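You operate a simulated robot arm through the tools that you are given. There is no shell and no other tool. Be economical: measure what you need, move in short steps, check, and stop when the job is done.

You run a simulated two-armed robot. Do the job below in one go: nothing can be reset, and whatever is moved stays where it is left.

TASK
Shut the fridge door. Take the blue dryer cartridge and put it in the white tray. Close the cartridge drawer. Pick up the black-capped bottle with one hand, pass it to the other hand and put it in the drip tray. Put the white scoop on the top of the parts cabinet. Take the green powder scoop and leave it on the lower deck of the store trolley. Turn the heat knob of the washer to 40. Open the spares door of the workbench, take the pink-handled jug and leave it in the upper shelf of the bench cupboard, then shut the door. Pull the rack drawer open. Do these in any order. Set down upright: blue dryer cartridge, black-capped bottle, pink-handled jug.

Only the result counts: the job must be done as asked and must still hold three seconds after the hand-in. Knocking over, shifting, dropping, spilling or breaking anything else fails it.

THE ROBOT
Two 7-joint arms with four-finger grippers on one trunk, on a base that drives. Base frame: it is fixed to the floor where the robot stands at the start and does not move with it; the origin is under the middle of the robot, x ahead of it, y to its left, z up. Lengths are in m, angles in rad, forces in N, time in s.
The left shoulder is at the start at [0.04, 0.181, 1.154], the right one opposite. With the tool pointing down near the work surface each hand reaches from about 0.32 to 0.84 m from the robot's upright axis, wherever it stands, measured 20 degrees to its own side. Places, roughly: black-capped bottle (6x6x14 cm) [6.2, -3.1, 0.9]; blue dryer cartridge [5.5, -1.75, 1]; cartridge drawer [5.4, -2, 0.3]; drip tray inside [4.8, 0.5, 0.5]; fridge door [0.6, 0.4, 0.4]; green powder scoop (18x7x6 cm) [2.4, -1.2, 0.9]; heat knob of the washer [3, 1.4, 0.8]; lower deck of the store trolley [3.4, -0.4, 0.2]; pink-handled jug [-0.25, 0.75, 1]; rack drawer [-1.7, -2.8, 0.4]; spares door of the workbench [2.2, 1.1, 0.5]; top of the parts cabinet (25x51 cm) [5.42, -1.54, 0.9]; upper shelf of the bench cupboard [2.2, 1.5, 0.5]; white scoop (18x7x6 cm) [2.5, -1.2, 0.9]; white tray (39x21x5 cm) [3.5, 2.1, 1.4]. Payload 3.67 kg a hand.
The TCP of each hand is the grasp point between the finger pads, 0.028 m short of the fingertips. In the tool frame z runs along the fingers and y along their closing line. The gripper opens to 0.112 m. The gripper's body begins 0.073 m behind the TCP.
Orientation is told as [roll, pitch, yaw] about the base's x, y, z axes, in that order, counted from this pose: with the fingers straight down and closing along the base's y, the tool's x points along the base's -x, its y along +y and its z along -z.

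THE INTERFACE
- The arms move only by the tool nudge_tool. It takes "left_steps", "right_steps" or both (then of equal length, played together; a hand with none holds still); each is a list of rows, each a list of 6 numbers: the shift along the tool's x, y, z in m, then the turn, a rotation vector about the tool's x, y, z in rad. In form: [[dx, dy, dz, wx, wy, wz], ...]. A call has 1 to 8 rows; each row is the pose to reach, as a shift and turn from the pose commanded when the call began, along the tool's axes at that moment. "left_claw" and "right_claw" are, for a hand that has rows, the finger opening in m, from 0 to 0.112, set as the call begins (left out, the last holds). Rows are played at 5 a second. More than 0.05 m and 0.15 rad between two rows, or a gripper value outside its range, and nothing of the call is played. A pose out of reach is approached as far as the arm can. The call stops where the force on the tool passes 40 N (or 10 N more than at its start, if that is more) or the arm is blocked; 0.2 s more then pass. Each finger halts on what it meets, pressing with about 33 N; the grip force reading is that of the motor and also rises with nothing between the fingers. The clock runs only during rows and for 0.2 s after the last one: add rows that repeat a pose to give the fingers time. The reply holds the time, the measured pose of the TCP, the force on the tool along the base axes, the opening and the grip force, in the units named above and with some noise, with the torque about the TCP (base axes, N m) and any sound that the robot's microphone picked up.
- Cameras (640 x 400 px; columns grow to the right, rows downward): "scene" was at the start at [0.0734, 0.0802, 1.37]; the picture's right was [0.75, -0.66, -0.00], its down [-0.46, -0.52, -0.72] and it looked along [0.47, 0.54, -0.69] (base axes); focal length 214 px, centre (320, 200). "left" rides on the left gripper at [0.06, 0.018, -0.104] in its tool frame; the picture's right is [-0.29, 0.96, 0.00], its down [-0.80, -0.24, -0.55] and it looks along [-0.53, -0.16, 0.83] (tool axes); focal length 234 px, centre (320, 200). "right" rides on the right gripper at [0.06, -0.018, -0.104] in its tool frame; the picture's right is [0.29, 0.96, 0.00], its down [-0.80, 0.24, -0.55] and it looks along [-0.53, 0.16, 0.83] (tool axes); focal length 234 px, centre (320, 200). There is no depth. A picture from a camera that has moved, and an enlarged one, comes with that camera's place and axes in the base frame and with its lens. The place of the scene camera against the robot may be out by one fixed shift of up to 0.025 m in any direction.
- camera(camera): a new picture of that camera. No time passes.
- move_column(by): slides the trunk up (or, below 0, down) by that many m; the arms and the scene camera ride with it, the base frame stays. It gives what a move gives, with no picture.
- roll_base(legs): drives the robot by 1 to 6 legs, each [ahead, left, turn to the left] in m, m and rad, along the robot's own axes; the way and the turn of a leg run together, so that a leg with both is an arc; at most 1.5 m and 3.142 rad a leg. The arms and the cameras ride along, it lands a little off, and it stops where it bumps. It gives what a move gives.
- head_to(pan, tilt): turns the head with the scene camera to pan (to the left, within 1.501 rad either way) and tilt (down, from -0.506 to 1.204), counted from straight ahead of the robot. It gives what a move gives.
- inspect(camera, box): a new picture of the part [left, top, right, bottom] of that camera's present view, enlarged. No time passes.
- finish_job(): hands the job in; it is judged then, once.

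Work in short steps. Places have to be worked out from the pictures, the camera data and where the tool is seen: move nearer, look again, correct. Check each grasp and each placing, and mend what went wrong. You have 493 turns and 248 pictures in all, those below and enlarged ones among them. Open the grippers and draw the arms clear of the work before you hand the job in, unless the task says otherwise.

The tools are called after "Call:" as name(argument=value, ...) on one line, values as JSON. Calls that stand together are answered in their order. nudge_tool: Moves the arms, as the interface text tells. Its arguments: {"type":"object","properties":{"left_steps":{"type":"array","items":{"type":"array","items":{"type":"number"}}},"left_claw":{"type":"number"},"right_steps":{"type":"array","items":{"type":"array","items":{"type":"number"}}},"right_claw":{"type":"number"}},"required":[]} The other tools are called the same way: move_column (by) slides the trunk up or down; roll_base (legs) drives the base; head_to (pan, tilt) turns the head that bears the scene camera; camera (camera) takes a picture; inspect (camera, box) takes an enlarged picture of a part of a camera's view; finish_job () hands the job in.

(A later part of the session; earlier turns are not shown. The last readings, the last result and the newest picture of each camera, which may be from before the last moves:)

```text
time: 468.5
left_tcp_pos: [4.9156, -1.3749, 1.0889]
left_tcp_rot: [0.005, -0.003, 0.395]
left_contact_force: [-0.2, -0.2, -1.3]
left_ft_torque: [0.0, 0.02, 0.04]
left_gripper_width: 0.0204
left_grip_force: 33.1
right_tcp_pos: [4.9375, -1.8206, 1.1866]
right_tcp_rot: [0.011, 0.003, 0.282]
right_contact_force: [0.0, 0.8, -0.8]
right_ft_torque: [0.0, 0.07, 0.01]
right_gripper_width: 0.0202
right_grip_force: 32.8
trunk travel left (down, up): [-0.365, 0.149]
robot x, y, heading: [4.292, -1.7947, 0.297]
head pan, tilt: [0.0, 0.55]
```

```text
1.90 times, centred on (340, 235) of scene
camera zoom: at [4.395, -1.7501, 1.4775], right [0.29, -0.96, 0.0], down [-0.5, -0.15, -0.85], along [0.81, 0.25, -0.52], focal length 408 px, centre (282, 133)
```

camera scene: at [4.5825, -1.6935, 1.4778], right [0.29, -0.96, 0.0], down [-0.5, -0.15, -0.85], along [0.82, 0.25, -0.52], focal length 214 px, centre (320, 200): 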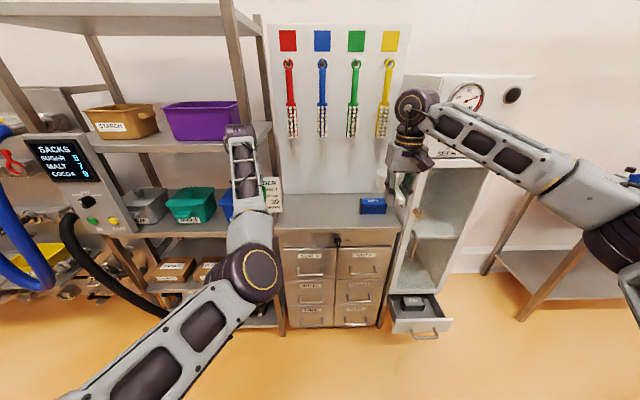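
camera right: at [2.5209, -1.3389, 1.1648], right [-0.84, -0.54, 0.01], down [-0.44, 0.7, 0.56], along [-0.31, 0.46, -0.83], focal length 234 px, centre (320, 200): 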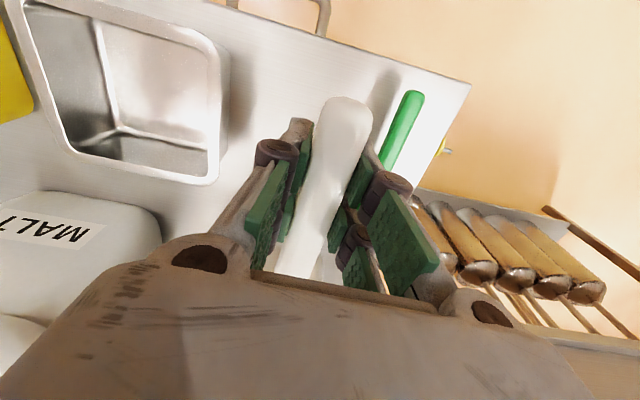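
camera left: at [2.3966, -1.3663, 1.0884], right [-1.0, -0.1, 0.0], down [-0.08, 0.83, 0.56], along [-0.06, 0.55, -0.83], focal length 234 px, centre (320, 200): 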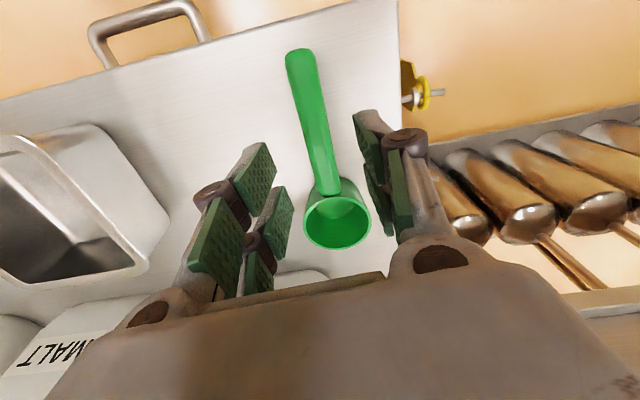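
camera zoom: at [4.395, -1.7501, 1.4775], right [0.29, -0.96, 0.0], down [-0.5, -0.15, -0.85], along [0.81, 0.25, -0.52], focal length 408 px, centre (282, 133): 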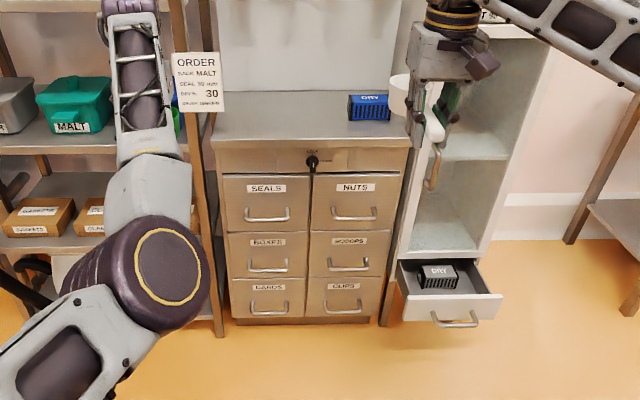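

The blue "DRY" cartridge stands on the cabinet's top right. I pull the left hand in, move up, and place the white scoop on the top's left half.

Call:
nudge_tool(left_steps=[[0.04, -0.01, -0.02, 0, 0, 0], [0.08, -0.02, -0.04, 0, 0, 0], [0.12, -0.03, -0.06, 0, 0, 0], [0.16, -0.03, -0.08, 0, 0, 0], [0.2, -0.03, -0.1, 0, 0, 0], [0.24, -0.03, -0.12, 0, 0, 0]])

Call:
roll_base(legs=[[0.3, 0.19, 0]])

Call:
nudge_tool(right_steps=[[-0.03, 0.005, 0.03, 0, 0, 0], [-0.06, 0.01, 0.06, 0, 0, 0], [-0.09, 0.015, 0.09, 0, 0, 0], [-0.12, 0.02, 0.12, 0, 0, 0]])

Call:
camera(camera="scene")

Call:
camera(camera="right")

```text
time: 469.9
left_tcp_pos: [4.9288, -1.3797, 1.1431]
left_tcp_rot: [0.003, -0.002, 0.394]
left_contact_force: [0.7, -1.2, -1.2]
left_ft_torque: [0.01, 0.02, 0.0]
left_gripper_width: 0.0205
left_grip_force: 33.0
left hand out of reach, approached as far as the arm can: row 1, 2, 3, 4, 5, 6
right_tcp_pos: [4.9367, -1.8203, 1.1857]
right_tcp_rot: [0.011, 0.001, 0.282]
right_contact_force: [0.1, 0.2, -0.5]
right_ft_torque: [-0.05, 0.01, 0.02]
right_gripper_width: 0.0204
right_grip_force: 32.4
trunk travel left (down, up): [-0.365, 0.149]
robot x, y, heading: [4.2907, -1.7999, 0.298]
head pan, tilt: [0.0, 0.55]
```

```text
time: 471.9
left_tcp_pos: [5.1114, -1.1628, 1.1425]
left_tcp_rot: [0.0, 0.024, 0.388]
left_contact_force: [-6.3, -5.9, 0.6]
left_ft_torque: [0.77, -0.85, -0.41]
left_gripper_width: 0.0206
left_grip_force: 33.4
right_tcp_pos: [5.1291, -1.5973, 1.1844]
right_tcp_rot: [0.011, 0.005, 0.284]
right_contact_force: [-0.4, -0.1, -0.7]
right_ft_torque: [-0.02, 0.04, -0.03]
right_gripper_width: 0.0203
right_grip_force: 33.0
trunk travel left (down, up): [-0.365, 0.149]
robot x, y, heading: [4.4816, -1.5816, 0.3]
head pan, tilt: [0.0, 0.55]
stopped in leg 1: the force on the tool passed its limit at 222 N (the readings are from after the stop); the commanded pose is now the measured one
```

```text
time: 472.9
left_tcp_pos: [5.1117, -1.1631, 1.1425]
left_tcp_rot: [0.0, 0.022, 0.388]
left_contact_force: [-2.2, -1.1, -1.3]
left_ft_torque: [0.05, -0.23, -0.02]
left_gripper_width: 0.0208
left_grip_force: 32.9
right_tcp_pos: [5.2406, -1.543, 1.0665]
right_tcp_rot: [0.013, 0.001, 0.285]
right_contact_force: [-0.5, -0.6, -0.2]
right_ft_torque: [0.0, 0.05, -0.01]
right_gripper_width: 0.0202
right_grip_force: 33.3
trunk travel left (down, up): [-0.365, 0.149]
robot x, y, heading: [4.4825, -1.5812, 0.299]
head pan, tilt: [0.0, 0.55]
```

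```text
80 pictures are left
camera scene: at [4.5843, -1.5297, 1.4777], right [0.3, -0.96, 0.0], down [-0.5, -0.15, -0.85], along [0.81, 0.25, -0.52], focal length 214 px, centre (320, 200)
```

scene: 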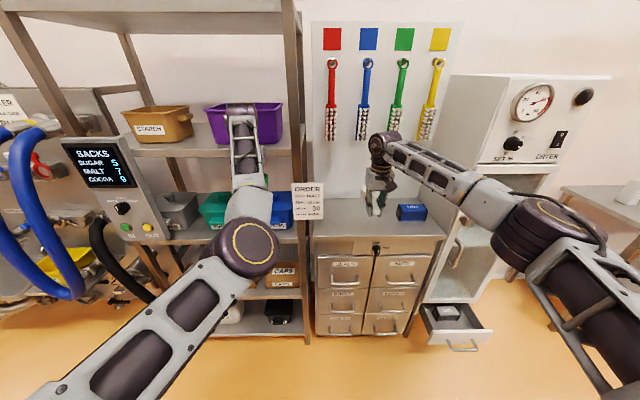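

```text
79 pictures are left
camera right: at [5.1882, -1.5785, 1.1698], right [-0.55, 0.84, 0.01], down [0.7, 0.45, 0.56], along [0.46, 0.31, -0.83], focal length 234 px, centre (320, 200)
```

right: 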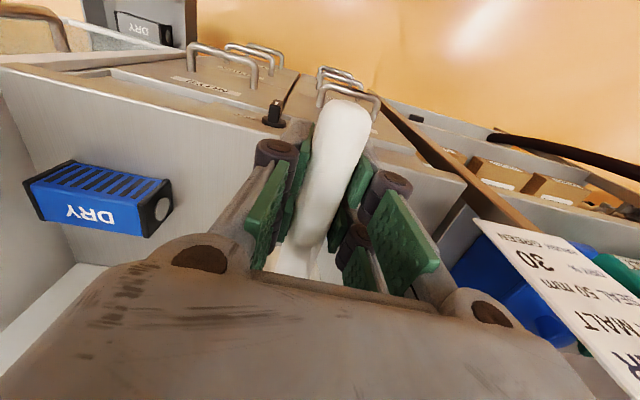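

The left hand struck the rack (it hadn't retracted). I back off and then try swinging the left hand outward and back.

Call:
roll_base(legs=[[-0.2, -0.15, 0]])

Call:
nudge_tool(left_steps=[[0.02, 0.03, -0.02, 0, 0, 0], [0.04, 0.06, -0.04, 0, 0, 0], [0.06, 0.09, -0.06, 0, 0, 0], [0.08, 0.12, -0.08, 0, 0, 0], [0.1, 0.15, -0.1, 0, 0, 0], [0.12, 0.18, -0.11, 0, 0, 0], [0.14, 0.21, -0.12, 0, 0, 0], [0.16, 0.24, -0.12, 0, 0, 0]])

Call:
camera(camera="scene")

```text
time: 474.7
left_tcp_pos: [4.9608, -1.359, 1.1415]
left_tcp_rot: [0.001, 0.023, 0.396]
left_contact_force: [0.4, -0.2, -0.7]
left_ft_torque: [-0.02, 0.03, -0.04]
left_gripper_width: 0.0203
left_grip_force: 32.9
right_tcp_pos: [5.0907, -1.7392, 1.0663]
right_tcp_rot: [0.012, 0.003, 0.291]
right_contact_force: [1.0, -0.7, -0.4]
right_ft_torque: [-0.04, 0.04, 0.0]
right_gripper_width: 0.0203
right_grip_force: 32.7
trunk travel left (down, up): [-0.365, 0.149]
robot x, y, heading: [4.3327, -1.7785, 0.307]
head pan, tilt: [0.0, 0.55]
```

```text
time: 476.5
left_tcp_pos: [4.7356, -1.1819, 1.2632]
left_tcp_rot: [0.003, 0.027, 0.394]
left_contact_force: [-0.4, -0.6, -0.8]
left_ft_torque: [0.0, 0.06, -0.04]
left_gripper_width: 0.0203
left_grip_force: 32.7
left hand out of reach, approached as far as the arm can: row 1, 2, 3, 4, 5, 6, 7, 8
right_tcp_pos: [5.0917, -1.7396, 1.0634]
right_tcp_rot: [0.01, 0.004, 0.291]
right_contact_force: [-0.3, 0.3, -0.6]
right_ft_torque: [-0.01, 0.09, -0.02]
right_gripper_width: 0.0203
right_grip_force: 32.9
trunk travel left (down, up): [-0.365, 0.149]
robot x, y, heading: [4.3314, -1.7808, 0.307]
head pan, tilt: [0.0, 0.55]
```

```text
78 pictures are left
camera scene: at [4.4379, -1.7301, 1.4774], right [0.3, -0.95, 0.0], down [-0.5, -0.16, -0.85], along [0.81, 0.26, -0.52], focal length 214 px, centre (320, 200)
```

scene: 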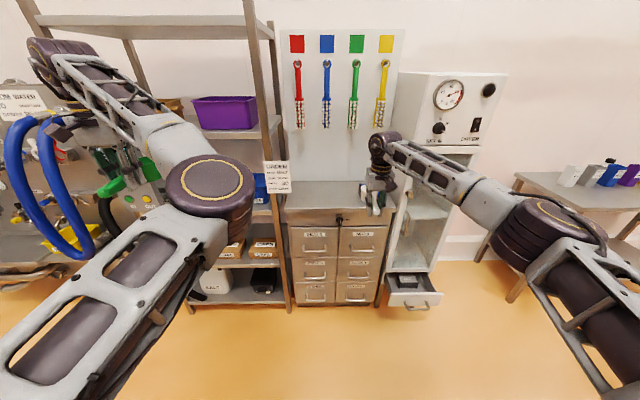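

The left hand is now tucked aside. I approach the cabinet turned to the left (heading ≈0.75), so that the left hand stays clear of the rack.

Call:
roll_base(legs=[[0, 0, 0.443], [0, -0.386, 0], [0.15, 0, 0]])

Call:
camera(camera="scene")

Call:
camera(camera="right")

```text
time: 481.4
left_tcp_pos: [4.8015, -1.2404, 1.265]
left_tcp_rot: [-0.002, 0.023, 0.848]
left_contact_force: [-0.8, -0.2, -0.9]
left_ft_torque: [0.0, 0.04, 0.01]
left_gripper_width: 0.0207
left_grip_force: 33.0
right_tcp_pos: [5.3679, -1.5865, 1.0674]
right_tcp_rot: [0.013, 0.001, 0.744]
right_contact_force: [-0.1, 0.1, 0.1]
right_ft_torque: [0.01, 0.04, -0.01]
right_gripper_width: 0.0205
right_grip_force: 33.2
trunk travel left (down, up): [-0.365, 0.149]
robot x, y, heading: [4.7038, -1.9574, 0.76]
head pan, tilt: [0.0, 0.55]
```

```text
77 pictures are left
camera scene: at [4.7821, -1.8625, 1.4778], right [0.69, -0.72, 0.0], down [-0.38, -0.36, -0.85], along [0.62, 0.59, -0.52], focal length 214 px, centre (320, 200)
```

scene: 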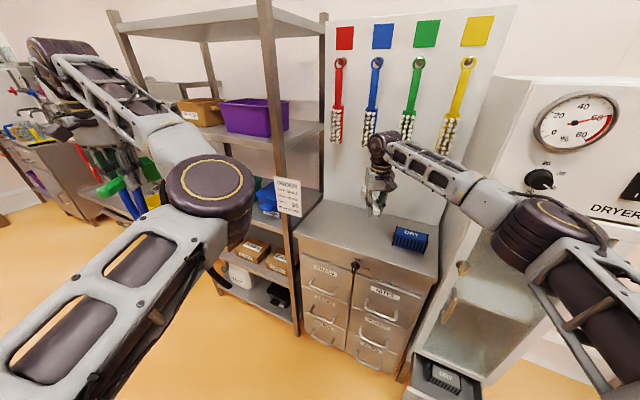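

```text
76 pictures are left
camera right: at [5.337, -1.6409, 1.1706], right [-0.86, 0.51, 0.01], down [0.43, 0.71, 0.56], along [0.27, 0.48, -0.83], focal length 234 px, centre (320, 200)
```

right: 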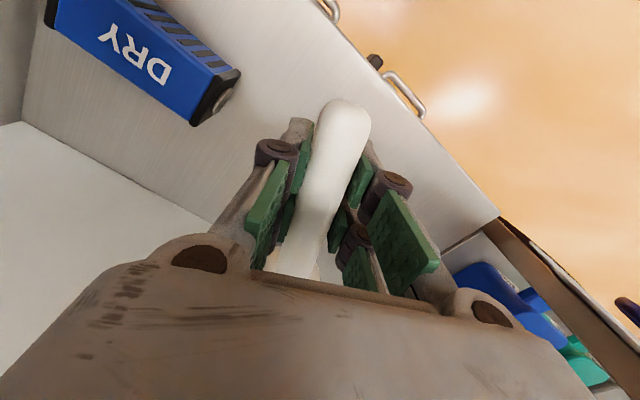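

The scoop is over the cabinet top. I shift slightly left-forward and lower it close to the surface.

Call:
nudge_tool(right_steps=[[-0.03, 0.025, 0.02, 0, 0, 0], [-0.057, 0.05, 0.05, 0, 0, 0], [-0.057, 0.05, 0.08, 0, 0, 0], [-0.057, 0.05, 0.11, 0, 0, 0], [-0.057, 0.05, 0.125, 0, 0, 0]])

Call:
nudge_tool(right_steps=[[0, 0, 0.006, 0, 0, 0], [0, 0, 0.012, 0, 0, 0]])

Call:
nudge_tool(right_steps=[[0, 0, 0.005, 0, 0, 0], [0, 0, 0.01, 0, 0, 0]])

```text
time: 482.6
left_tcp_pos: [4.8012, -1.2385, 1.2625]
left_tcp_rot: [-0.002, 0.023, 0.85]
left_contact_force: [-0.4, 0.4, -1.4]
left_ft_torque: [-0.06, 0.01, -0.01]
left_gripper_width: 0.0206
left_grip_force: 33.0
right_tcp_pos: [5.3678, -1.5193, 0.9497]
right_tcp_rot: [0.01, 0.004, 0.746]
right_contact_force: [0.5, 0.3, 0.2]
right_ft_torque: [-0.07, 0.01, 0.02]
right_gripper_width: 0.0204
right_grip_force: 32.7
right hand out of reach, approached as far as the arm can: row 2, 3, 4, 5
trunk travel left (down, up): [-0.365, 0.149]
robot x, y, heading: [4.7071, -1.9556, 0.758]
head pan, tilt: [0.0, 0.55]
```

```text
time: 483.2
left_tcp_pos: [4.8029, -1.2388, 1.2634]
left_tcp_rot: [-0.002, 0.026, 0.851]
left_contact_force: [0.2, 0.8, -1.8]
left_ft_torque: [-0.07, 0.01, 0.02]
left_gripper_width: 0.0207
left_grip_force: 33.0
right_tcp_pos: [5.367, -1.5212, 0.9375]
right_tcp_rot: [0.012, 0.005, 0.745]
right_contact_force: [-0.2, -0.5, -0.3]
right_ft_torque: [-0.05, 0.07, 0.0]
right_gripper_width: 0.0205
right_grip_force: 33.0
trunk travel left (down, up): [-0.365, 0.149]
robot x, y, heading: [4.7059, -1.959, 0.76]
head pan, tilt: [0.0, 0.55]
```

```text
time: 483.8
left_tcp_pos: [4.8018, -1.2412, 1.2646]
left_tcp_rot: [-0.001, 0.023, 0.848]
left_contact_force: [0.4, -0.4, -0.9]
left_ft_torque: [-0.03, 0.04, 0.02]
left_gripper_width: 0.0206
left_grip_force: 33.4
right_tcp_pos: [5.3666, -1.5223, 0.9295]
right_tcp_rot: [0.012, 0.0, 0.741]
right_contact_force: [-0.2, 0.0, 12.4]
right_ft_torque: [0.63, -0.72, 0.0]
right_gripper_width: 0.0206
right_grip_force: 32.9
trunk travel left (down, up): [-0.365, 0.149]
robot x, y, heading: [4.7019, -1.9532, 0.76]
head pan, tilt: [0.0, 0.55]
```

Contact (12 N). I release the scoop and lift away.

Call:
nudge_tool(right_steps=[[0, 0, 0, 0, 0, 0], [0, 0, 0, 0, 0, 0], [0, 0, -0.03, 0, 0, 0], [0, 0, -0.07, 0, 0, 0], [0, 0, -0.11, 0, 0, 0], [0, 0, -0.15, 0, 0, 0]], right_claw=0.06)

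Call:
camera(camera="right")

```text
time: 485.2
left_tcp_pos: [4.8013, -1.2402, 1.2648]
left_tcp_rot: [0.0, 0.024, 0.85]
left_contact_force: [0.4, -0.4, -0.6]
left_ft_torque: [-0.06, -0.01, -0.01]
left_gripper_width: 0.0207
left_grip_force: 33.2
right_tcp_pos: [5.3706, -1.5208, 1.0785]
right_tcp_rot: [0.012, -0.001, 0.742]
right_contact_force: [-1.1, 0.0, -0.4]
right_ft_torque: [0.02, -0.07, -0.01]
right_gripper_width: 0.0601
right_grip_force: 0.1
trunk travel left (down, up): [-0.365, 0.149]
robot x, y, heading: [4.7023, -1.9564, 0.76]
head pan, tilt: [0.0, 0.55]
```

```text
75 pictures are left
camera right: at [5.3397, -1.5749, 1.1811], right [-0.86, 0.51, 0.01], down [0.43, 0.71, 0.56], along [0.28, 0.48, -0.83], focal length 234 px, centre (320, 200)
```

right: 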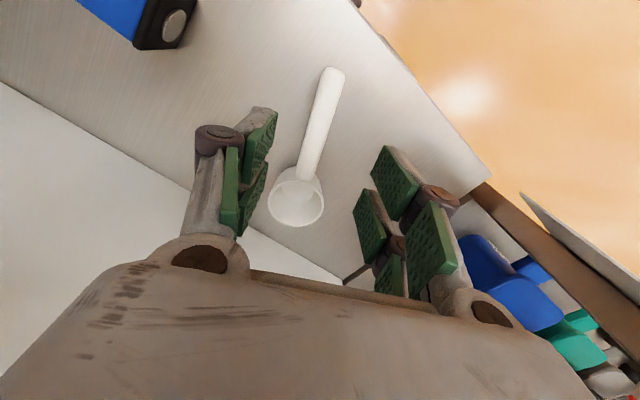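

The white scoop lies on the cabinet top. Next the blue cartridge at about (5.477,-1.712), axis heading ≈ −1.03. I move the right hand above it and rotate the hand to close across its width.

Call:
nudge_tool(right_steps=[[0.01, -0.035, -0.01, 0, 0, -0.13], [0.02, -0.07, -0.02, 0, 0, -0.26], [0.03, -0.105, -0.02, 0, 0, -0.39], [0.04, -0.14, -0.02, 0, 0, -0.52], [0.045, -0.175, -0.02, 0, 0, -0.65], [0.051, -0.2125, -0.02, 0, 0, -0.75]], right_claw=0.1)

Call:
nudge_tool(right_steps=[[0, 0, 0, 0, 0, -0.13], [0, 0, 0, 0, 0, -0.26], [0, 0, 0, 0, 0, -0.39], [0, 0, 0, 0, 0, -0.52], [0, 0, 0, 0, 0, -0.62]])

Call:
camera(camera="right")

```text
time: 486.6
left_tcp_pos: [4.8056, -1.2407, 1.2642]
left_tcp_rot: [0.005, 0.026, 0.847]
left_contact_force: [1.2, -1.7, 0.3]
left_ft_torque: [0.03, 0.11, 0.02]
left_gripper_width: 0.0204
left_grip_force: 33.0
right_tcp_pos: [5.3431, -1.7402, 1.0754]
right_tcp_rot: [0.037, 0.013, 1.305]
right_contact_force: [-5.4, 2.1, 0.1]
right_ft_torque: [-0.25, -0.53, 0.04]
right_gripper_width: 0.0995
right_grip_force: 0.0
right hand out of reach, approached as far as the arm can: row 3, 4, 5, 6
trunk travel left (down, up): [-0.365, 0.149]
robot x, y, heading: [4.7077, -1.9516, 0.759]
head pan, tilt: [0.0, 0.55]
```

```text
time: 487.8
left_tcp_pos: [4.8022, -1.2398, 1.2638]
left_tcp_rot: [-0.002, 0.023, 0.85]
left_contact_force: [-0.3, -0.1, -1.9]
left_ft_torque: [-0.01, 0.02, 0.0]
left_gripper_width: 0.0208
left_grip_force: 32.6
right_tcp_pos: [5.2045, -1.7751, 1.1248]
right_tcp_rot: [-0.057, 0.034, 1.689]
right_contact_force: [0.1, -1.2, 0.1]
right_ft_torque: [0.04, 0.01, -0.03]
right_gripper_width: 0.0997
right_grip_force: 0.1
right hand out of reach, approached as far as the arm can: row 1, 2, 3, 4, 5
trunk travel left (down, up): [-0.365, 0.149]
robot x, y, heading: [4.7081, -1.9566, 0.761]
head pan, tilt: [0.0, 0.55]
```

```text
74 pictures are left
camera right: at [5.2224, -1.8297, 1.2312], right [-0.92, -0.4, -0.04], down [-0.37, 0.78, 0.51], along [-0.17, 0.48, -0.86], focal length 234 px, centre (320, 200)
```

right: 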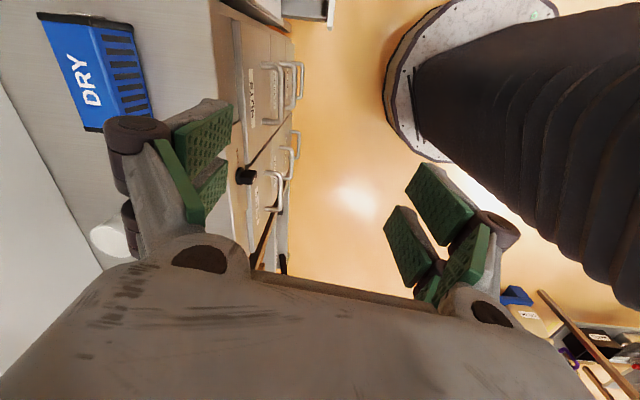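

That wrist direction runs out of range. I rotate the other way instead (to yaw ≈ −1.03).

Call:
nudge_tool(right_steps=[[0, 0, -0.02, 0, 0, 0.14], [0, 0, -0.03, 0, 0, 0.28], [0, 0, -0.03, 0, 0, 0.42], [0, 0, -0.03, 0, 0, 0.56], [0, 0, -0.03, 0, 0, 0.7], [0, 0, -0.03, 0, 0, 0.84], [0, 0, -0.03, 0, 0, 0.95]])

Call:
nudge_tool(right_steps=[[0, 0, 0, 0, 0, 0.14], [0, 0, 0, 0, 0, 0.28], [0, 0, 0, 0, 0, 0.42], [0, 0, 0, 0, 0, 0.56], [0, 0, 0, 0, 0, 0.7], [0, 0, 0, 0, 0, 0.84], [0, 0, 0, 0, 0, 0.95]])

Call:
nudge_tool(right_steps=[[0, 0, 0, 0, 0, 0.14], [0, 0, 0, 0, 0, 0.28], [0, 0, 0, 0, 0, 0.42], [0, 0, 0, 0, 0, 0.56], [0, 0, 0, 0, 0, 0.7], [0, 0, 0, 0, 0, 0.82]])

```text
time: 489.4
left_tcp_pos: [4.8028, -1.2403, 1.2638]
left_tcp_rot: [0.0, 0.025, 0.849]
left_contact_force: [-0.1, -0.2, -0.4]
left_ft_torque: [-0.04, 0.01, -0.03]
left_gripper_width: 0.0206
left_grip_force: 33.0
right_tcp_pos: [5.2039, -1.7711, 1.1581]
right_tcp_rot: [-0.059, -0.026, 0.738]
right_contact_force: [-0.2, -0.1, 0.3]
right_ft_torque: [-0.02, 0.0, 0.0]
right_gripper_width: 0.0998
right_grip_force: 0.0
trunk travel left (down, up): [-0.365, 0.149]
robot x, y, heading: [4.7031, -1.9558, 0.758]
head pan, tilt: [0.0, 0.55]
```

```text
time: 491.0
left_tcp_pos: [4.8038, -1.2401, 1.2635]
left_tcp_rot: [0.0, 0.024, 0.849]
left_contact_force: [0.0, 0.4, -0.2]
left_ft_torque: [-0.03, 0.01, 0.0]
left_gripper_width: 0.0207
left_grip_force: 33.4
right_tcp_pos: [5.2043, -1.7712, 1.1578]
right_tcp_rot: [-0.016, -0.062, -0.212]
right_contact_force: [0.3, 1.0, 0.4]
right_ft_torque: [0.02, 0.02, -0.02]
right_gripper_width: 0.1001
right_grip_force: 0.1
trunk travel left (down, up): [-0.365, 0.149]
robot x, y, heading: [4.7044, -1.9564, 0.765]
head pan, tilt: [0.0, 0.55]
```

```text
time: 492.4
left_tcp_pos: [4.8025, -1.24, 1.2632]
left_tcp_rot: [0.0, 0.025, 0.848]
left_contact_force: [0.5, -0.1, 0.1]
left_ft_torque: [-0.04, 0.02, 0.0]
left_gripper_width: 0.0206
left_grip_force: 33.1
right_tcp_pos: [5.2051, -1.7711, 1.1575]
right_tcp_rot: [0.034, -0.052, -1.032]
right_contact_force: [-0.1, -0.8, 0.2]
right_ft_torque: [0.01, 0.01, -0.01]
right_gripper_width: 0.0999
right_grip_force: 0.0
trunk travel left (down, up): [-0.365, 0.149]
robot x, y, heading: [4.7049, -1.9595, 0.759]
head pan, tilt: [0.0, 0.55]
```

Orientation reached. I move over the cartridge, slightly toward its left half to keep clear of the dryer, and look.

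Call:
nudge_tool(right_steps=[[-0.01, 0.045, 0, 0.02, 0.03, 0], [-0.02, 0.09, 0, 0.034, 0.052, 0], [-0.035, 0.135, 0, 0.034, 0.052, 0], [-0.05, 0.18, 0, 0.034, 0.052, 0], [-0.066, 0.22, 0.01, 0.034, 0.052, 0], [-0.066, 0.2636, 0.03, 0.034, 0.052, 0]])

Call:
camera(camera="right")

```text
time: 493.8
left_tcp_pos: [4.7908, -1.2383, 1.264]
left_tcp_rot: [-0.006, 0.021, 0.847]
left_contact_force: [0.4, 0.7, -0.9]
left_ft_torque: [-0.04, 0.07, 0.03]
left_gripper_width: 0.0202
left_grip_force: 32.5
right_tcp_pos: [5.4541, -1.6888, 1.1482]
right_tcp_rot: [0.012, -0.009, -1.021]
right_contact_force: [-0.5, -0.5, -0.6]
right_ft_torque: [0.0, 0.01, 0.02]
right_gripper_width: 0.0999
right_grip_force: 0.0
trunk travel left (down, up): [-0.365, 0.149]
robot x, y, heading: [4.6987, -1.9539, 0.754]
head pan, tilt: [0.0, 0.55]
```

```text
73 pictures are left
camera right: at [5.4059, -1.6474, 1.251], right [0.67, 0.75, 0.01], down [0.61, -0.55, 0.56], along [0.42, -0.37, -0.83], focal length 234 px, centre (320, 200)
```

right: 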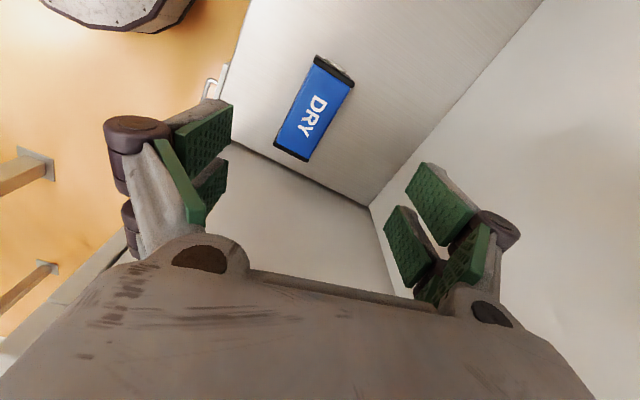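

The cartridge is centred beneath. I trim the yaw and descend about 20 cm, then close.

Call:
nudge_tool(right_steps=[[0, 0, 0.04, 0, 0, 0.04], [0, -0.002, 0.08, 0, 0, 0.08], [0, -0.003, 0.12, 0, 0, 0.08], [0, -0.003, 0.16, 0, 0, 0.08], [0, -0.003, 0.19, 0, 0, 0.08], [0, -0.003, 0.207, 0, 0, 0.08]])

Call:
camera(camera="right")

```text
time: 495.4
left_tcp_pos: [4.7868, -1.241, 1.2656]
left_tcp_rot: [-0.007, 0.017, 0.852]
left_contact_force: [0.0, -1.1, 0.0]
left_ft_torque: [0.07, 0.03, 0.0]
left_gripper_width: 0.0207
left_grip_force: 33.1
right_tcp_pos: [5.4411, -1.6771, 0.9457]
right_tcp_rot: [0.02, 0.001, -1.073]
right_contact_force: [-0.8, -0.3, -0.2]
right_ft_torque: [-0.05, 0.0, 0.0]
right_gripper_width: 0.1
right_grip_force: 0.0
trunk travel left (down, up): [-0.365, 0.149]
robot x, y, heading: [4.7053, -1.9541, 0.765]
head pan, tilt: [0.0, 0.55]
stopped in row 6 (right hand): the arm was blocked; the commanded pose is now the measured one
```

```text
72 pictures are left
camera right: at [5.394, -1.6339, 1.0487], right [0.7, 0.71, 0.02], down [0.58, -0.59, 0.56], along [0.41, -0.38, -0.83], focal length 234 px, centre (320, 200)
```

right: 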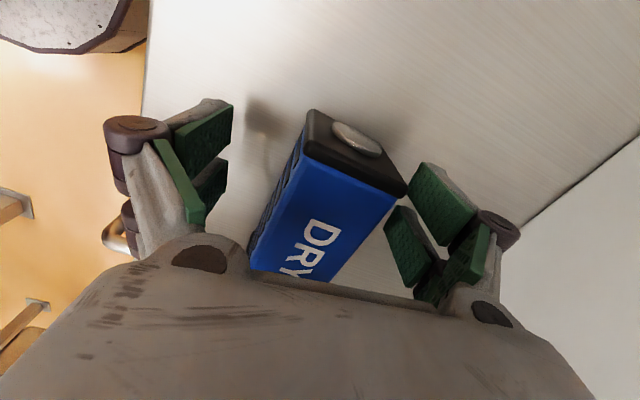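

The cartridge lies between the fingers. I close here and check.

Call:
nudge_tool(right_steps=[[0, 0, 0, 0, 0, 0], [0, 0, 0, 0, 0, 0], [0, 0, 0, 0, 0, 0]], right_claw=0.0)

Call:
nudge_tool(right_steps=[[0, 0, -0.02, 0, 0, 0], [0, 0, -0.05, 0, 0, 0], [0, 0, -0.08, 0, 0, 0]])

Call:
camera(camera="right")

```text
time: 496.2
left_tcp_pos: [4.7865, -1.2372, 1.2621]
left_tcp_rot: [-0.011, 0.017, 0.852]
left_contact_force: [0.5, 0.4, -0.6]
left_ft_torque: [-0.03, 0.04, 0.0]
left_gripper_width: 0.0207
left_grip_force: 32.8
right_tcp_pos: [5.4414, -1.6784, 0.9448]
right_tcp_rot: [0.018, -0.005, -1.081]
right_contact_force: [1.5, 0.6, 18.5]
right_ft_torque: [0.12, -0.05, 0.03]
right_gripper_width: 0.0527
right_grip_force: 33.1
trunk travel left (down, up): [-0.365, 0.149]
robot x, y, heading: [4.7032, -1.9543, 0.762]
head pan, tilt: [0.0, 0.55]
```

```text
time: 497.0
left_tcp_pos: [4.7951, -1.2361, 1.2626]
left_tcp_rot: [-0.007, 0.02, 0.849]
left_contact_force: [0.3, 0.0, -0.6]
left_ft_torque: [-0.02, 0.0, -0.03]
left_gripper_width: 0.0206
left_grip_force: 32.6
right_tcp_pos: [5.4461, -1.682, 1.0166]
right_tcp_rot: [0.007, -0.007, -1.086]
right_contact_force: [0.0, -0.7, -2.1]
right_ft_torque: [0.06, 0.05, 0.0]
right_gripper_width: 0.0524
right_grip_force: 32.8
trunk travel left (down, up): [-0.365, 0.149]
robot x, y, heading: [4.7058, -1.9549, 0.765]
head pan, tilt: [0.0, 0.55]
```

```text
71 pictures are left
camera right: at [5.4003, -1.6357, 1.1198], right [0.71, 0.7, 0.0], down [0.58, -0.59, 0.56], along [0.4, -0.4, -0.83], focal length 234 px, centre (320, 200)
```

right: 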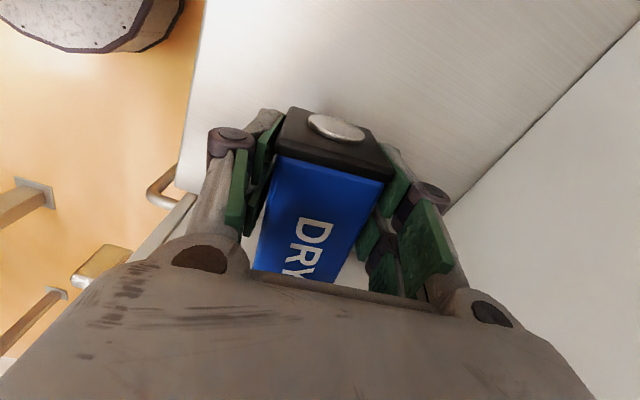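

The cartridge is held upright. I lift it further and back away from the cabinet.

Call:
nudge_tool(right_steps=[[0, 0, -0.04, 0, 0, 0], [0, -0.02, -0.08, 0, 0, 0], [0, -0.04, -0.12, 0, 0, 0], [0, -0.08, -0.14, 0, 0, 0], [0, -0.12, -0.14, 0, 0, 0]])

Call:
roll_base(legs=[[-0.35, 0, 0]])

Call:
camera(camera="scene")

```text
time: 498.2
left_tcp_pos: [4.8004, -1.2394, 1.2626]
left_tcp_rot: [-0.004, 0.024, 0.849]
left_contact_force: [-0.8, 0.6, -0.9]
left_ft_torque: [-0.06, -0.03, 0.0]
left_gripper_width: 0.0205
left_grip_force: 33.6
right_tcp_pos: [5.3475, -1.7445, 1.1576]
right_tcp_rot: [0.009, 0.0, -1.096]
right_contact_force: [-0.9, -0.2, -1.5]
right_ft_torque: [0.01, -0.03, -0.02]
right_gripper_width: 0.0526
right_grip_force: 32.8
trunk travel left (down, up): [-0.365, 0.149]
robot x, y, heading: [4.7059, -1.953, 0.757]
head pan, tilt: [0.0, 0.55]
```

```text
time: 500.5
left_tcp_pos: [4.5476, -1.4803, 1.2639]
left_tcp_rot: [0.0, 0.024, 0.854]
left_contact_force: [0.2, 0.5, -0.7]
left_ft_torque: [-0.03, 0.01, 0.01]
left_gripper_width: 0.0207
left_grip_force: 33.0
right_tcp_pos: [5.0941, -1.9837, 1.1536]
right_tcp_rot: [0.005, 0.002, -1.091]
right_contact_force: [-0.1, 0.5, -2.1]
right_ft_torque: [0.08, 0.07, 0.05]
right_gripper_width: 0.053
right_grip_force: 32.6
trunk travel left (down, up): [-0.365, 0.149]
robot x, y, heading: [4.4502, -2.1956, 0.764]
head pan, tilt: [0.0, 0.55]
```

```text
70 pictures are left
camera scene: at [4.5302, -2.1022, 1.4775], right [0.69, -0.72, 0.0], down [-0.38, -0.36, -0.85], along [0.62, 0.59, -0.52], focal length 214 px, centre (320, 200)
```

scene: 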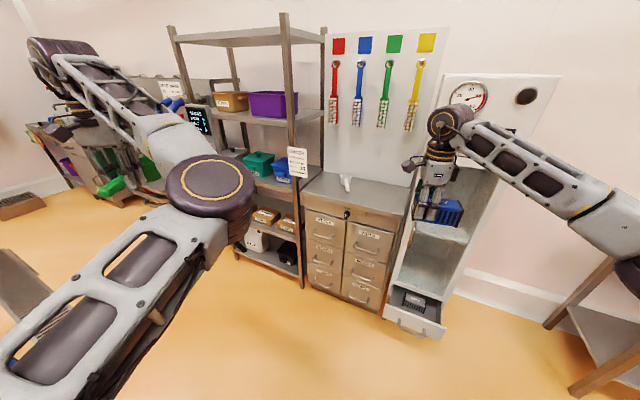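

I drive back north around to the trolley's north side.

Call:
roll_base(legs=[[0, 0, 1.11], [1.03, -0.377, 0], [0.904, -0.127, 0], [0.615, 0.1, 0]])

Call:
roll_base(legs=[[0, 0, 3.1]])

Call:
head_to(pan=-0.6, tilt=0.7)

Call:
camera(camera="scene")

```text
time: 516.9
left_tcp_pos: [3.4397, 0.7486, 1.2638]
left_tcp_rot: [0.001, 0.023, 1.989]
left_contact_force: [1.0, -0.4, -1.2]
left_ft_torque: [-0.01, 0.0, 0.0]
left_gripper_width: 0.0204
left_grip_force: 33.2
right_tcp_pos: [4.1268, 1.0338, 1.1541]
right_tcp_rot: [0.006, 0.002, 0.046]
right_contact_force: [-0.4, 0.1, -2.6]
right_ft_torque: [0.01, 0.08, 0.03]
right_gripper_width: 0.0526
right_grip_force: 32.8
trunk travel left (down, up): [-0.365, 0.149]
robot x, y, heading: [4.0501, 0.3591, 1.903]
head pan, tilt: [0.0, 0.55]
```

```text
time: 525.5
left_tcp_pos: [4.6708, -0.0071, 1.2636]
left_tcp_rot: [0.002, 0.024, -1.117]
left_contact_force: [0.0, -0.4, -0.5]
left_ft_torque: [0.04, 0.01, -0.02]
left_gripper_width: 0.0208
left_grip_force: 33.4
right_tcp_pos: [3.9939, -0.3157, 1.1545]
right_tcp_rot: [0.008, 0.002, -3.063]
right_contact_force: [0.4, 0.6, -0.6]
right_ft_torque: [0.04, -0.06, -0.01]
right_gripper_width: 0.0527
right_grip_force: 32.6
trunk travel left (down, up): [-0.365, 0.149]
robot x, y, heading: [4.0481, 0.3635, -1.211]
head pan, tilt: [0.0, 0.55]
```

```text
time: 526.5
left_tcp_pos: [4.6702, -0.0078, 1.2639]
left_tcp_rot: [0.0, 0.024, -1.118]
left_contact_force: [0.2, 0.6, -0.7]
left_ft_torque: [0.07, 0.05, -0.02]
left_gripper_width: 0.0203
left_grip_force: 32.9
right_tcp_pos: [3.9943, -0.3145, 1.1536]
right_tcp_rot: [0.006, 0.002, -3.064]
right_contact_force: [-0.1, 0.0, -1.8]
right_ft_torque: [0.0, -0.07, -0.03]
right_gripper_width: 0.053
right_grip_force: 32.9
trunk travel left (down, up): [-0.365, 0.149]
robot x, y, heading: [4.0509, 0.3588, -1.209]
head pan, tilt: [-0.6, 0.7]
```

```text
69 pictures are left
camera scene: at [4.0351, 0.2764, 1.4645], right [-0.97, 0.23, 0.0], down [0.15, 0.63, -0.76], along [-0.18, -0.74, -0.64], focal length 214 px, centre (320, 200)
```

scene: 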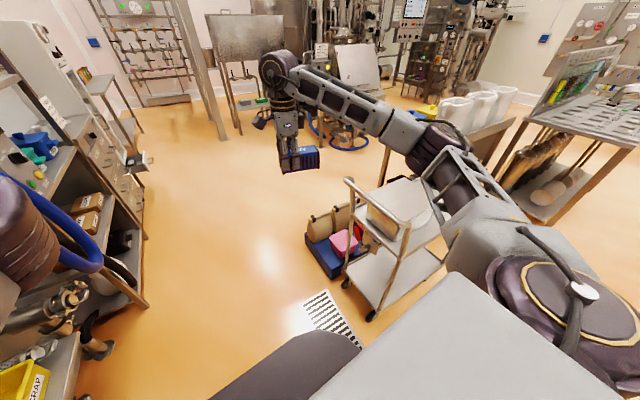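

The trolley's lower deck is open on the north side. I raise the right hand, move to the north-west of it, and lower the trunk.

Call:
nudge_tool(right_steps=[[0, 0, -0.04, 0, 0, 0], [0, 0, -0.08, 0, 0, 0], [0, 0, -0.12, 0, 0, 0], [0, 0, -0.16, 0, 0, 0], [0, 0, -0.2, 0, 0, 0], [0, 0, -0.24, 0, 0, 0]])

Call:
roll_base(legs=[[0, 0, -0.057], [-0.25, -0.55, 0], [-0.22, -0.55, 0]])

Call:
move_column(by=-0.35)

Call:
head_to(pan=0.2, tilt=0.8)

Call:
camera(camera="scene")

```text
time: 527.9
left_tcp_pos: [4.6711, -0.0062, 1.2644]
left_tcp_rot: [0.001, 0.023, -1.118]
left_contact_force: [0.6, 1.2, -1.3]
left_ft_torque: [-0.02, 0.01, -0.03]
left_gripper_width: 0.0207
left_grip_force: 33.7
right_tcp_pos: [3.996, -0.3135, 1.3945]
right_tcp_rot: [0.009, 0.0, -3.061]
right_contact_force: [-0.6, 1.0, -2.0]
right_ft_torque: [-0.02, -0.02, 0.03]
right_gripper_width: 0.0525
right_grip_force: 32.9
trunk travel left (down, up): [-0.365, 0.149]
robot x, y, heading: [4.0481, 0.3572, -1.21]
head pan, tilt: [-0.6, 0.7]
```

```text
time: 534.8
left_tcp_pos: [3.4605, 0.0655, 1.2632]
left_tcp_rot: [0.0, 0.024, -1.166]
left_contact_force: [-0.5, 0.3, -1.0]
left_ft_torque: [0.04, 0.01, 0.0]
left_gripper_width: 0.0203
left_grip_force: 33.3
right_tcp_pos: [2.7704, -0.2083, 1.3944]
right_tcp_rot: [0.005, 0.0, -3.111]
right_contact_force: [-0.4, -0.1, -2.6]
right_ft_torque: [-0.02, -0.07, -0.02]
right_gripper_width: 0.0527
right_grip_force: 32.9
trunk travel left (down, up): [-0.365, 0.149]
robot x, y, heading: [2.8564, 0.4629, -1.259]
head pan, tilt: [-0.6, 0.7]
```

```text
time: 538.2
left_tcp_pos: [3.459, 0.0662, 0.9163]
left_tcp_rot: [-0.001, 0.024, -1.169]
left_contact_force: [0.3, 0.1, -1.3]
left_ft_torque: [0.01, 0.03, 0.01]
left_gripper_width: 0.0206
left_grip_force: 32.9
right_tcp_pos: [2.7687, -0.2072, 1.0441]
right_tcp_rot: [0.007, 0.003, -3.113]
right_contact_force: [0.1, 0.0, -1.5]
right_ft_torque: [0.04, -0.08, 0.01]
right_gripper_width: 0.0528
right_grip_force: 33.5
trunk travel left (down, up): [-0.015, 0.499]
robot x, y, heading: [2.8614, 0.4623, -1.258]
head pan, tilt: [-0.6, 0.7]
```

```text
time: 539.3
left_tcp_pos: [3.4586, 0.067, 0.9136]
left_tcp_rot: [0.001, 0.023, -1.168]
left_contact_force: [0.7, 0.2, 0.1]
left_ft_torque: [0.04, 0.03, -0.02]
left_gripper_width: 0.0205
left_grip_force: 33.1
right_tcp_pos: [2.7687, -0.2084, 1.0434]
right_tcp_rot: [0.005, 0.003, -3.112]
right_contact_force: [0.5, -0.3, -1.8]
right_ft_torque: [0.02, -0.08, -0.01]
right_gripper_width: 0.0527
right_grip_force: 33.1
trunk travel left (down, up): [-0.015, 0.499]
robot x, y, heading: [2.8574, 0.4621, -1.256]
head pan, tilt: [0.201, 0.799]
```

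```text
68 pictures are left
camera scene: at [2.9012, 0.3919, 1.107], right [-0.87, -0.49, 0.0], down [-0.35, 0.62, -0.7], along [0.34, -0.61, -0.72], focal length 214 px, centre (320, 200)
```

scene: 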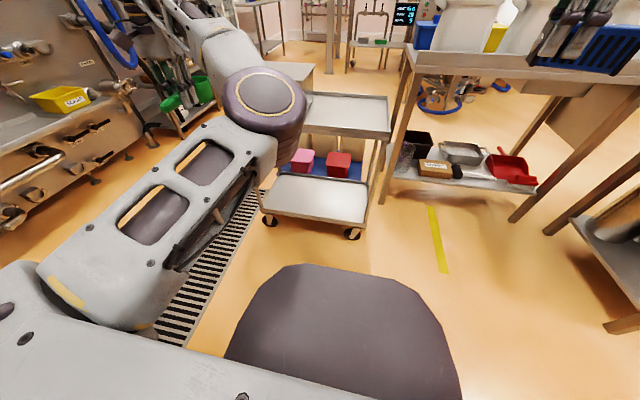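

Clear view: lower deck spans (3.05..3.57), north edge y≈−0.17..−0.33. I lower the left hand to just above deck height while still outside.

Call:
nudge_tool(left_steps=[[0, 0, 0.045, 0, 0, 0], [0, 0, 0.09, 0, 0, 0], [0, 0, 0.135, 0, 0, 0], [0, 0, 0.18, 0, 0, 0], [0, 0, 0.225, 0, 0, 0], [0, 0, 0.27, 0, 0, 0], [0, 0, 0.315, 0, 0, 0], [0, 0, 0.36, 0, 0, 0]])

Call:
nudge_tool(left_steps=[[0, 0, 0.045, 0, 0, 0], [0, 0, 0.09, 0, 0, 0], [0, 0, 0.135, 0, 0, 0], [0, 0, 0.18, 0, 0, 0], [0, 0, 0.22, 0, 0, 0]])

Call:
camera(camera="scene")

```text
time: 541.1
left_tcp_pos: [3.4548, 0.0717, 0.5533]
left_tcp_rot: [0.0, 0.025, -1.166]
left_contact_force: [-1.0, 0.4, -0.2]
left_ft_torque: [0.05, -0.02, 0.0]
left_gripper_width: 0.0206
left_grip_force: 33.4
left hand out of reach, approached as far as the arm can: row 2
right_tcp_pos: [2.7699, -0.2088, 1.0438]
right_tcp_rot: [0.004, 0.0, -3.113]
right_contact_force: [0.6, 0.9, -1.2]
right_ft_torque: [0.04, -0.07, 0.02]
right_gripper_width: 0.0527
right_grip_force: 33.3
trunk travel left (down, up): [-0.015, 0.499]
robot x, y, heading: [2.8571, 0.4661, -1.259]
head pan, tilt: [0.201, 0.799]
```

```text
time: 542.3
left_tcp_pos: [3.4531, 0.0777, 0.3337]
left_tcp_rot: [-0.001, 0.024, -1.168]
left_contact_force: [-0.4, 0.7, -0.8]
left_ft_torque: [0.04, 0.06, 0.0]
left_gripper_width: 0.0207
left_grip_force: 32.8
right_tcp_pos: [2.7692, -0.2079, 1.0446]
right_tcp_rot: [0.004, 0.001, -3.113]
right_contact_force: [-0.3, 0.0, -1.9]
right_ft_torque: [0.01, -0.03, 0.01]
right_gripper_width: 0.0527
right_grip_force: 33.7
trunk travel left (down, up): [-0.015, 0.499]
robot x, y, heading: [2.8564, 0.4616, -1.257]
head pan, tilt: [0.201, 0.799]
```

```text
67 pictures are left
camera scene: at [2.9017, 0.392, 1.1069], right [-0.87, -0.49, 0.0], down [-0.35, 0.62, -0.7], along [0.34, -0.61, -0.72], focal length 214 px, centre (320, 200)
```

scene: 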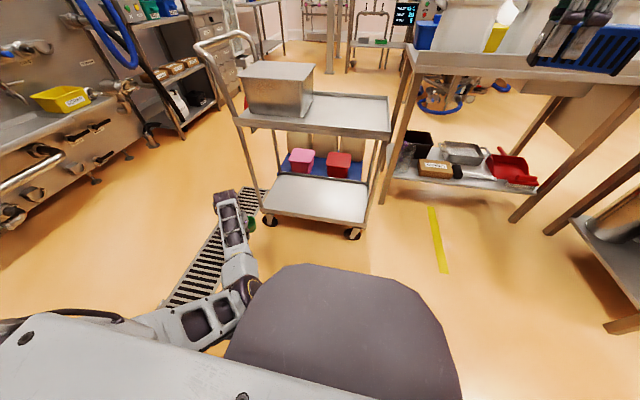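

The arm is low enough to go under the upper deck. I align sideways, move forward, then extend the arm over the lower deck.

Call:
roll_base(legs=[[0, -0.22, 0], [0.18, 0, 0]])

Call:
nudge_tool(left_steps=[[-0.04, 0, -0.01, 0, 0, 0], [-0.08, 0, -0.01, 0, 0, 0], [-0.12, 0, -0.01, 0, 0, 0], [-0.16, 0, -0.01, 0, 0, 0], [-0.2, 0, -0.01, 0, 0, 0]])

Call:
camera(camera="scene")

Call:
camera(camera="left")

```text
time: 545.1
left_tcp_pos: [3.2972, -0.1584, 0.3339]
left_tcp_rot: [0.001, 0.027, -1.169]
left_contact_force: [0.5, -0.3, -0.6]
left_ft_torque: [0.05, 0.05, 0.01]
left_gripper_width: 0.0206
left_grip_force: 32.4
right_tcp_pos: [2.6127, -0.4462, 1.0429]
right_tcp_rot: [0.005, -0.002, -3.112]
right_contact_force: [0.9, -0.5, -2.2]
right_ft_torque: [0.05, -0.04, -0.01]
right_gripper_width: 0.053
right_grip_force: 33.4
trunk travel left (down, up): [-0.015, 0.499]
robot x, y, heading: [2.7002, 0.2282, -1.259]
head pan, tilt: [0.201, 0.799]
```

```text
time: 546.3
left_tcp_pos: [3.3371, -0.2979, 0.3699]
left_tcp_rot: [0.001, 0.026, -1.167]
left_contact_force: [0.0, 3.3, -2.0]
left_ft_torque: [-0.12, 0.02, 0.0]
left_gripper_width: 0.0206
left_grip_force: 33.1
left hand out of reach, approached as far as the arm can: row 4, 5
right_tcp_pos: [2.6103, -0.4439, 1.0443]
right_tcp_rot: [0.007, 0.001, -3.112]
right_contact_force: [-1.0, -0.2, -2.1]
right_ft_torque: [-0.01, -0.13, 0.02]
right_gripper_width: 0.0526
right_grip_force: 33.0
trunk travel left (down, up): [-0.015, 0.499]
robot x, y, heading: [2.6978, 0.2288, -1.261]
head pan, tilt: [0.201, 0.799]
```

```text
66 pictures are left
camera scene: at [2.7437, 0.1561, 1.1073], right [-0.87, -0.49, 0.0], down [-0.35, 0.62, -0.7], along [0.34, -0.61, -0.72], focal length 214 px, centre (320, 200)
```

scene: 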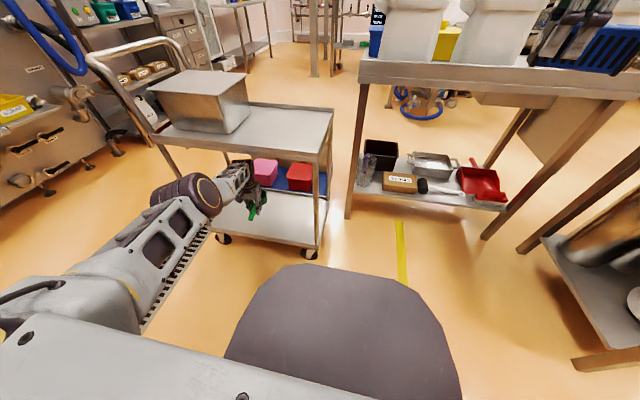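

```text
65 pictures are left
camera left: at [3.3322, -0.2377, 0.4758], right [0.99, 0.11, -0.01], down [0.1, -0.84, 0.53], along [0.05, -0.53, -0.85], focal length 234 px, centre (320, 200)
```

left: 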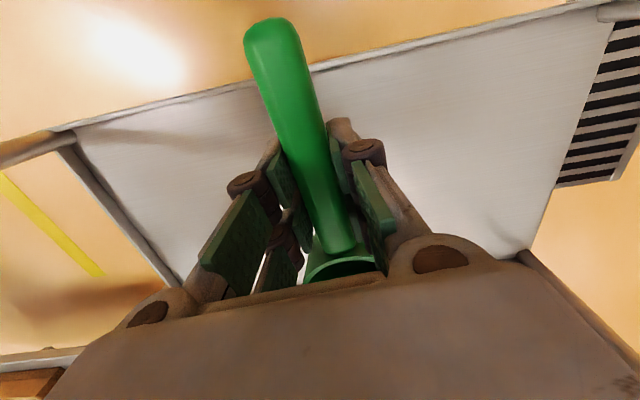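

The scoop is over the lower deck; the wrist passes close to the trolley's corner post. I shift 8 cm right away from it, then forward 7 cm.

Call:
roll_base(legs=[[0, -0.08, 0], [0.075, 0, 0]])

Call:
camera(camera="scene")

Call:
camera(camera="left")

```text
time: 548.1
left_tcp_pos: [3.2853, -0.3944, 0.3663]
left_tcp_rot: [-0.001, 0.027, -1.167]
left_contact_force: [0.6, -0.6, -0.7]
left_ft_torque: [0.05, 0.01, 0.04]
left_gripper_width: 0.0205
left_grip_force: 33.1
right_tcp_pos: [2.5609, -0.5421, 1.0422]
right_tcp_rot: [0.005, 0.0, -3.11]
right_contact_force: [-0.1, 0.1, -2.5]
right_ft_torque: [0.04, -0.07, -0.04]
right_gripper_width: 0.0527
right_grip_force: 32.8
trunk travel left (down, up): [-0.015, 0.499]
robot x, y, heading: [2.6482, 0.1337, -1.251]
head pan, tilt: [0.201, 0.799]
```

```text
64 pictures are left
camera scene: at [2.692, 0.0583, 1.1068], right [-0.87, -0.49, 0.0], down [-0.35, 0.62, -0.7], along [0.34, -0.6, -0.72], focal length 214 px, centre (320, 200)
```

scene: 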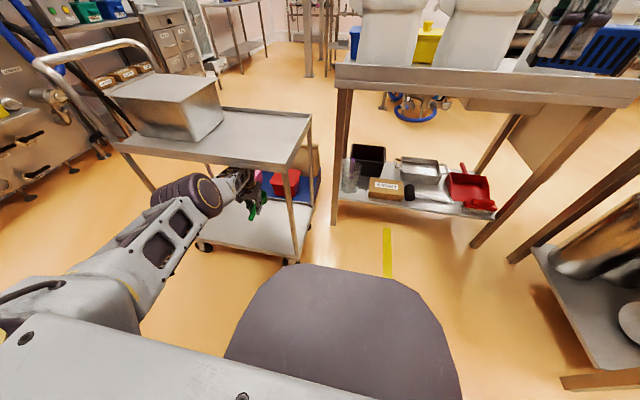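

```text
63 pictures are left
camera left: at [3.2796, -0.3334, 0.4735], right [0.99, 0.11, -0.01], down [0.1, -0.84, 0.53], along [0.05, -0.53, -0.85], focal length 234 px, centre (320, 200)
```

left: 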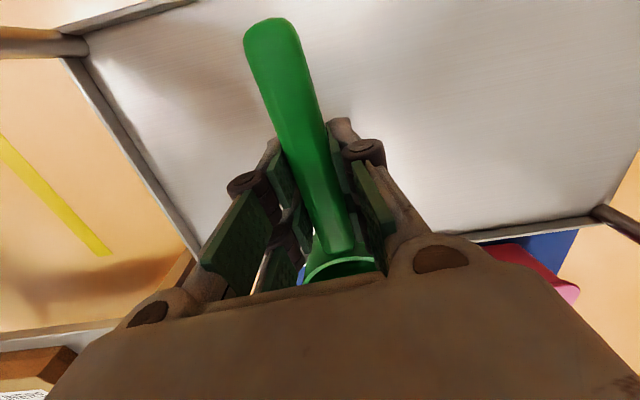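

The scoop is well inside the deck. I lower it until contact.

Call:
nudge_tool(left_steps=[[0, 0, 0.03, 0, 0, 0], [0, 0, 0.06, 0, 0, 0], [0, 0, 0.08, 0, 0, 0]])

Call:
nudge_tool(left_steps=[[0, 0, 0.008, 0, 0, 0], [0, 0, 0.016, 0, 0, 0], [0, 0, 0.024, 0, 0, 0]])

Call:
camera(camera="left")

```text
time: 548.9
left_tcp_pos: [3.2717, -0.3708, 0.3137]
left_tcp_rot: [0.0, 0.022, -1.166]
left_contact_force: [-0.6, -0.9, -0.1]
left_ft_torque: [0.02, -0.05, -0.01]
left_gripper_width: 0.0206
left_grip_force: 32.9
left hand out of reach, approached as far as the arm can: row 1, 2, 3
right_tcp_pos: [2.5593, -0.5414, 1.0441]
right_tcp_rot: [0.006, 0.001, -3.112]
right_contact_force: [-0.7, 0.1, -1.8]
right_ft_torque: [-0.01, -0.07, -0.01]
right_gripper_width: 0.0527
right_grip_force: 33.0
trunk travel left (down, up): [-0.015, 0.499]
robot x, y, heading: [2.6456, 0.1322, -1.253]
head pan, tilt: [0.201, 0.799]
```

```text
time: 549.7
left_tcp_pos: [3.2653, -0.3625, 0.294]
left_tcp_rot: [0.0, 0.027, -1.167]
left_contact_force: [-0.1, -0.1, -0.9]
left_ft_torque: [0.05, 0.02, 0.03]
left_gripper_width: 0.0208
left_grip_force: 32.9
left hand out of reach, approached as far as the arm can: row 1, 2, 3
right_tcp_pos: [2.56, -0.5397, 1.0434]
right_tcp_rot: [0.005, 0.0, -3.109]
right_contact_force: [-0.3, 0.5, -1.9]
right_ft_torque: [0.0, -0.08, 0.02]
right_gripper_width: 0.0529
right_grip_force: 32.9
trunk travel left (down, up): [-0.015, 0.499]
robot x, y, heading: [2.6475, 0.1326, -1.254]
head pan, tilt: [0.201, 0.799]
```

```text
62 pictures are left
camera left: at [3.2599, -0.3026, 0.4006], right [0.99, 0.11, -0.01], down [0.1, -0.84, 0.53], along [0.05, -0.53, -0.85], focal length 234 px, centre (320, 200)
```

left: 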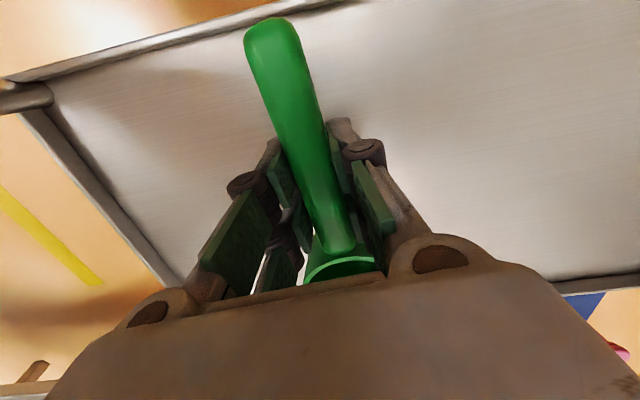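

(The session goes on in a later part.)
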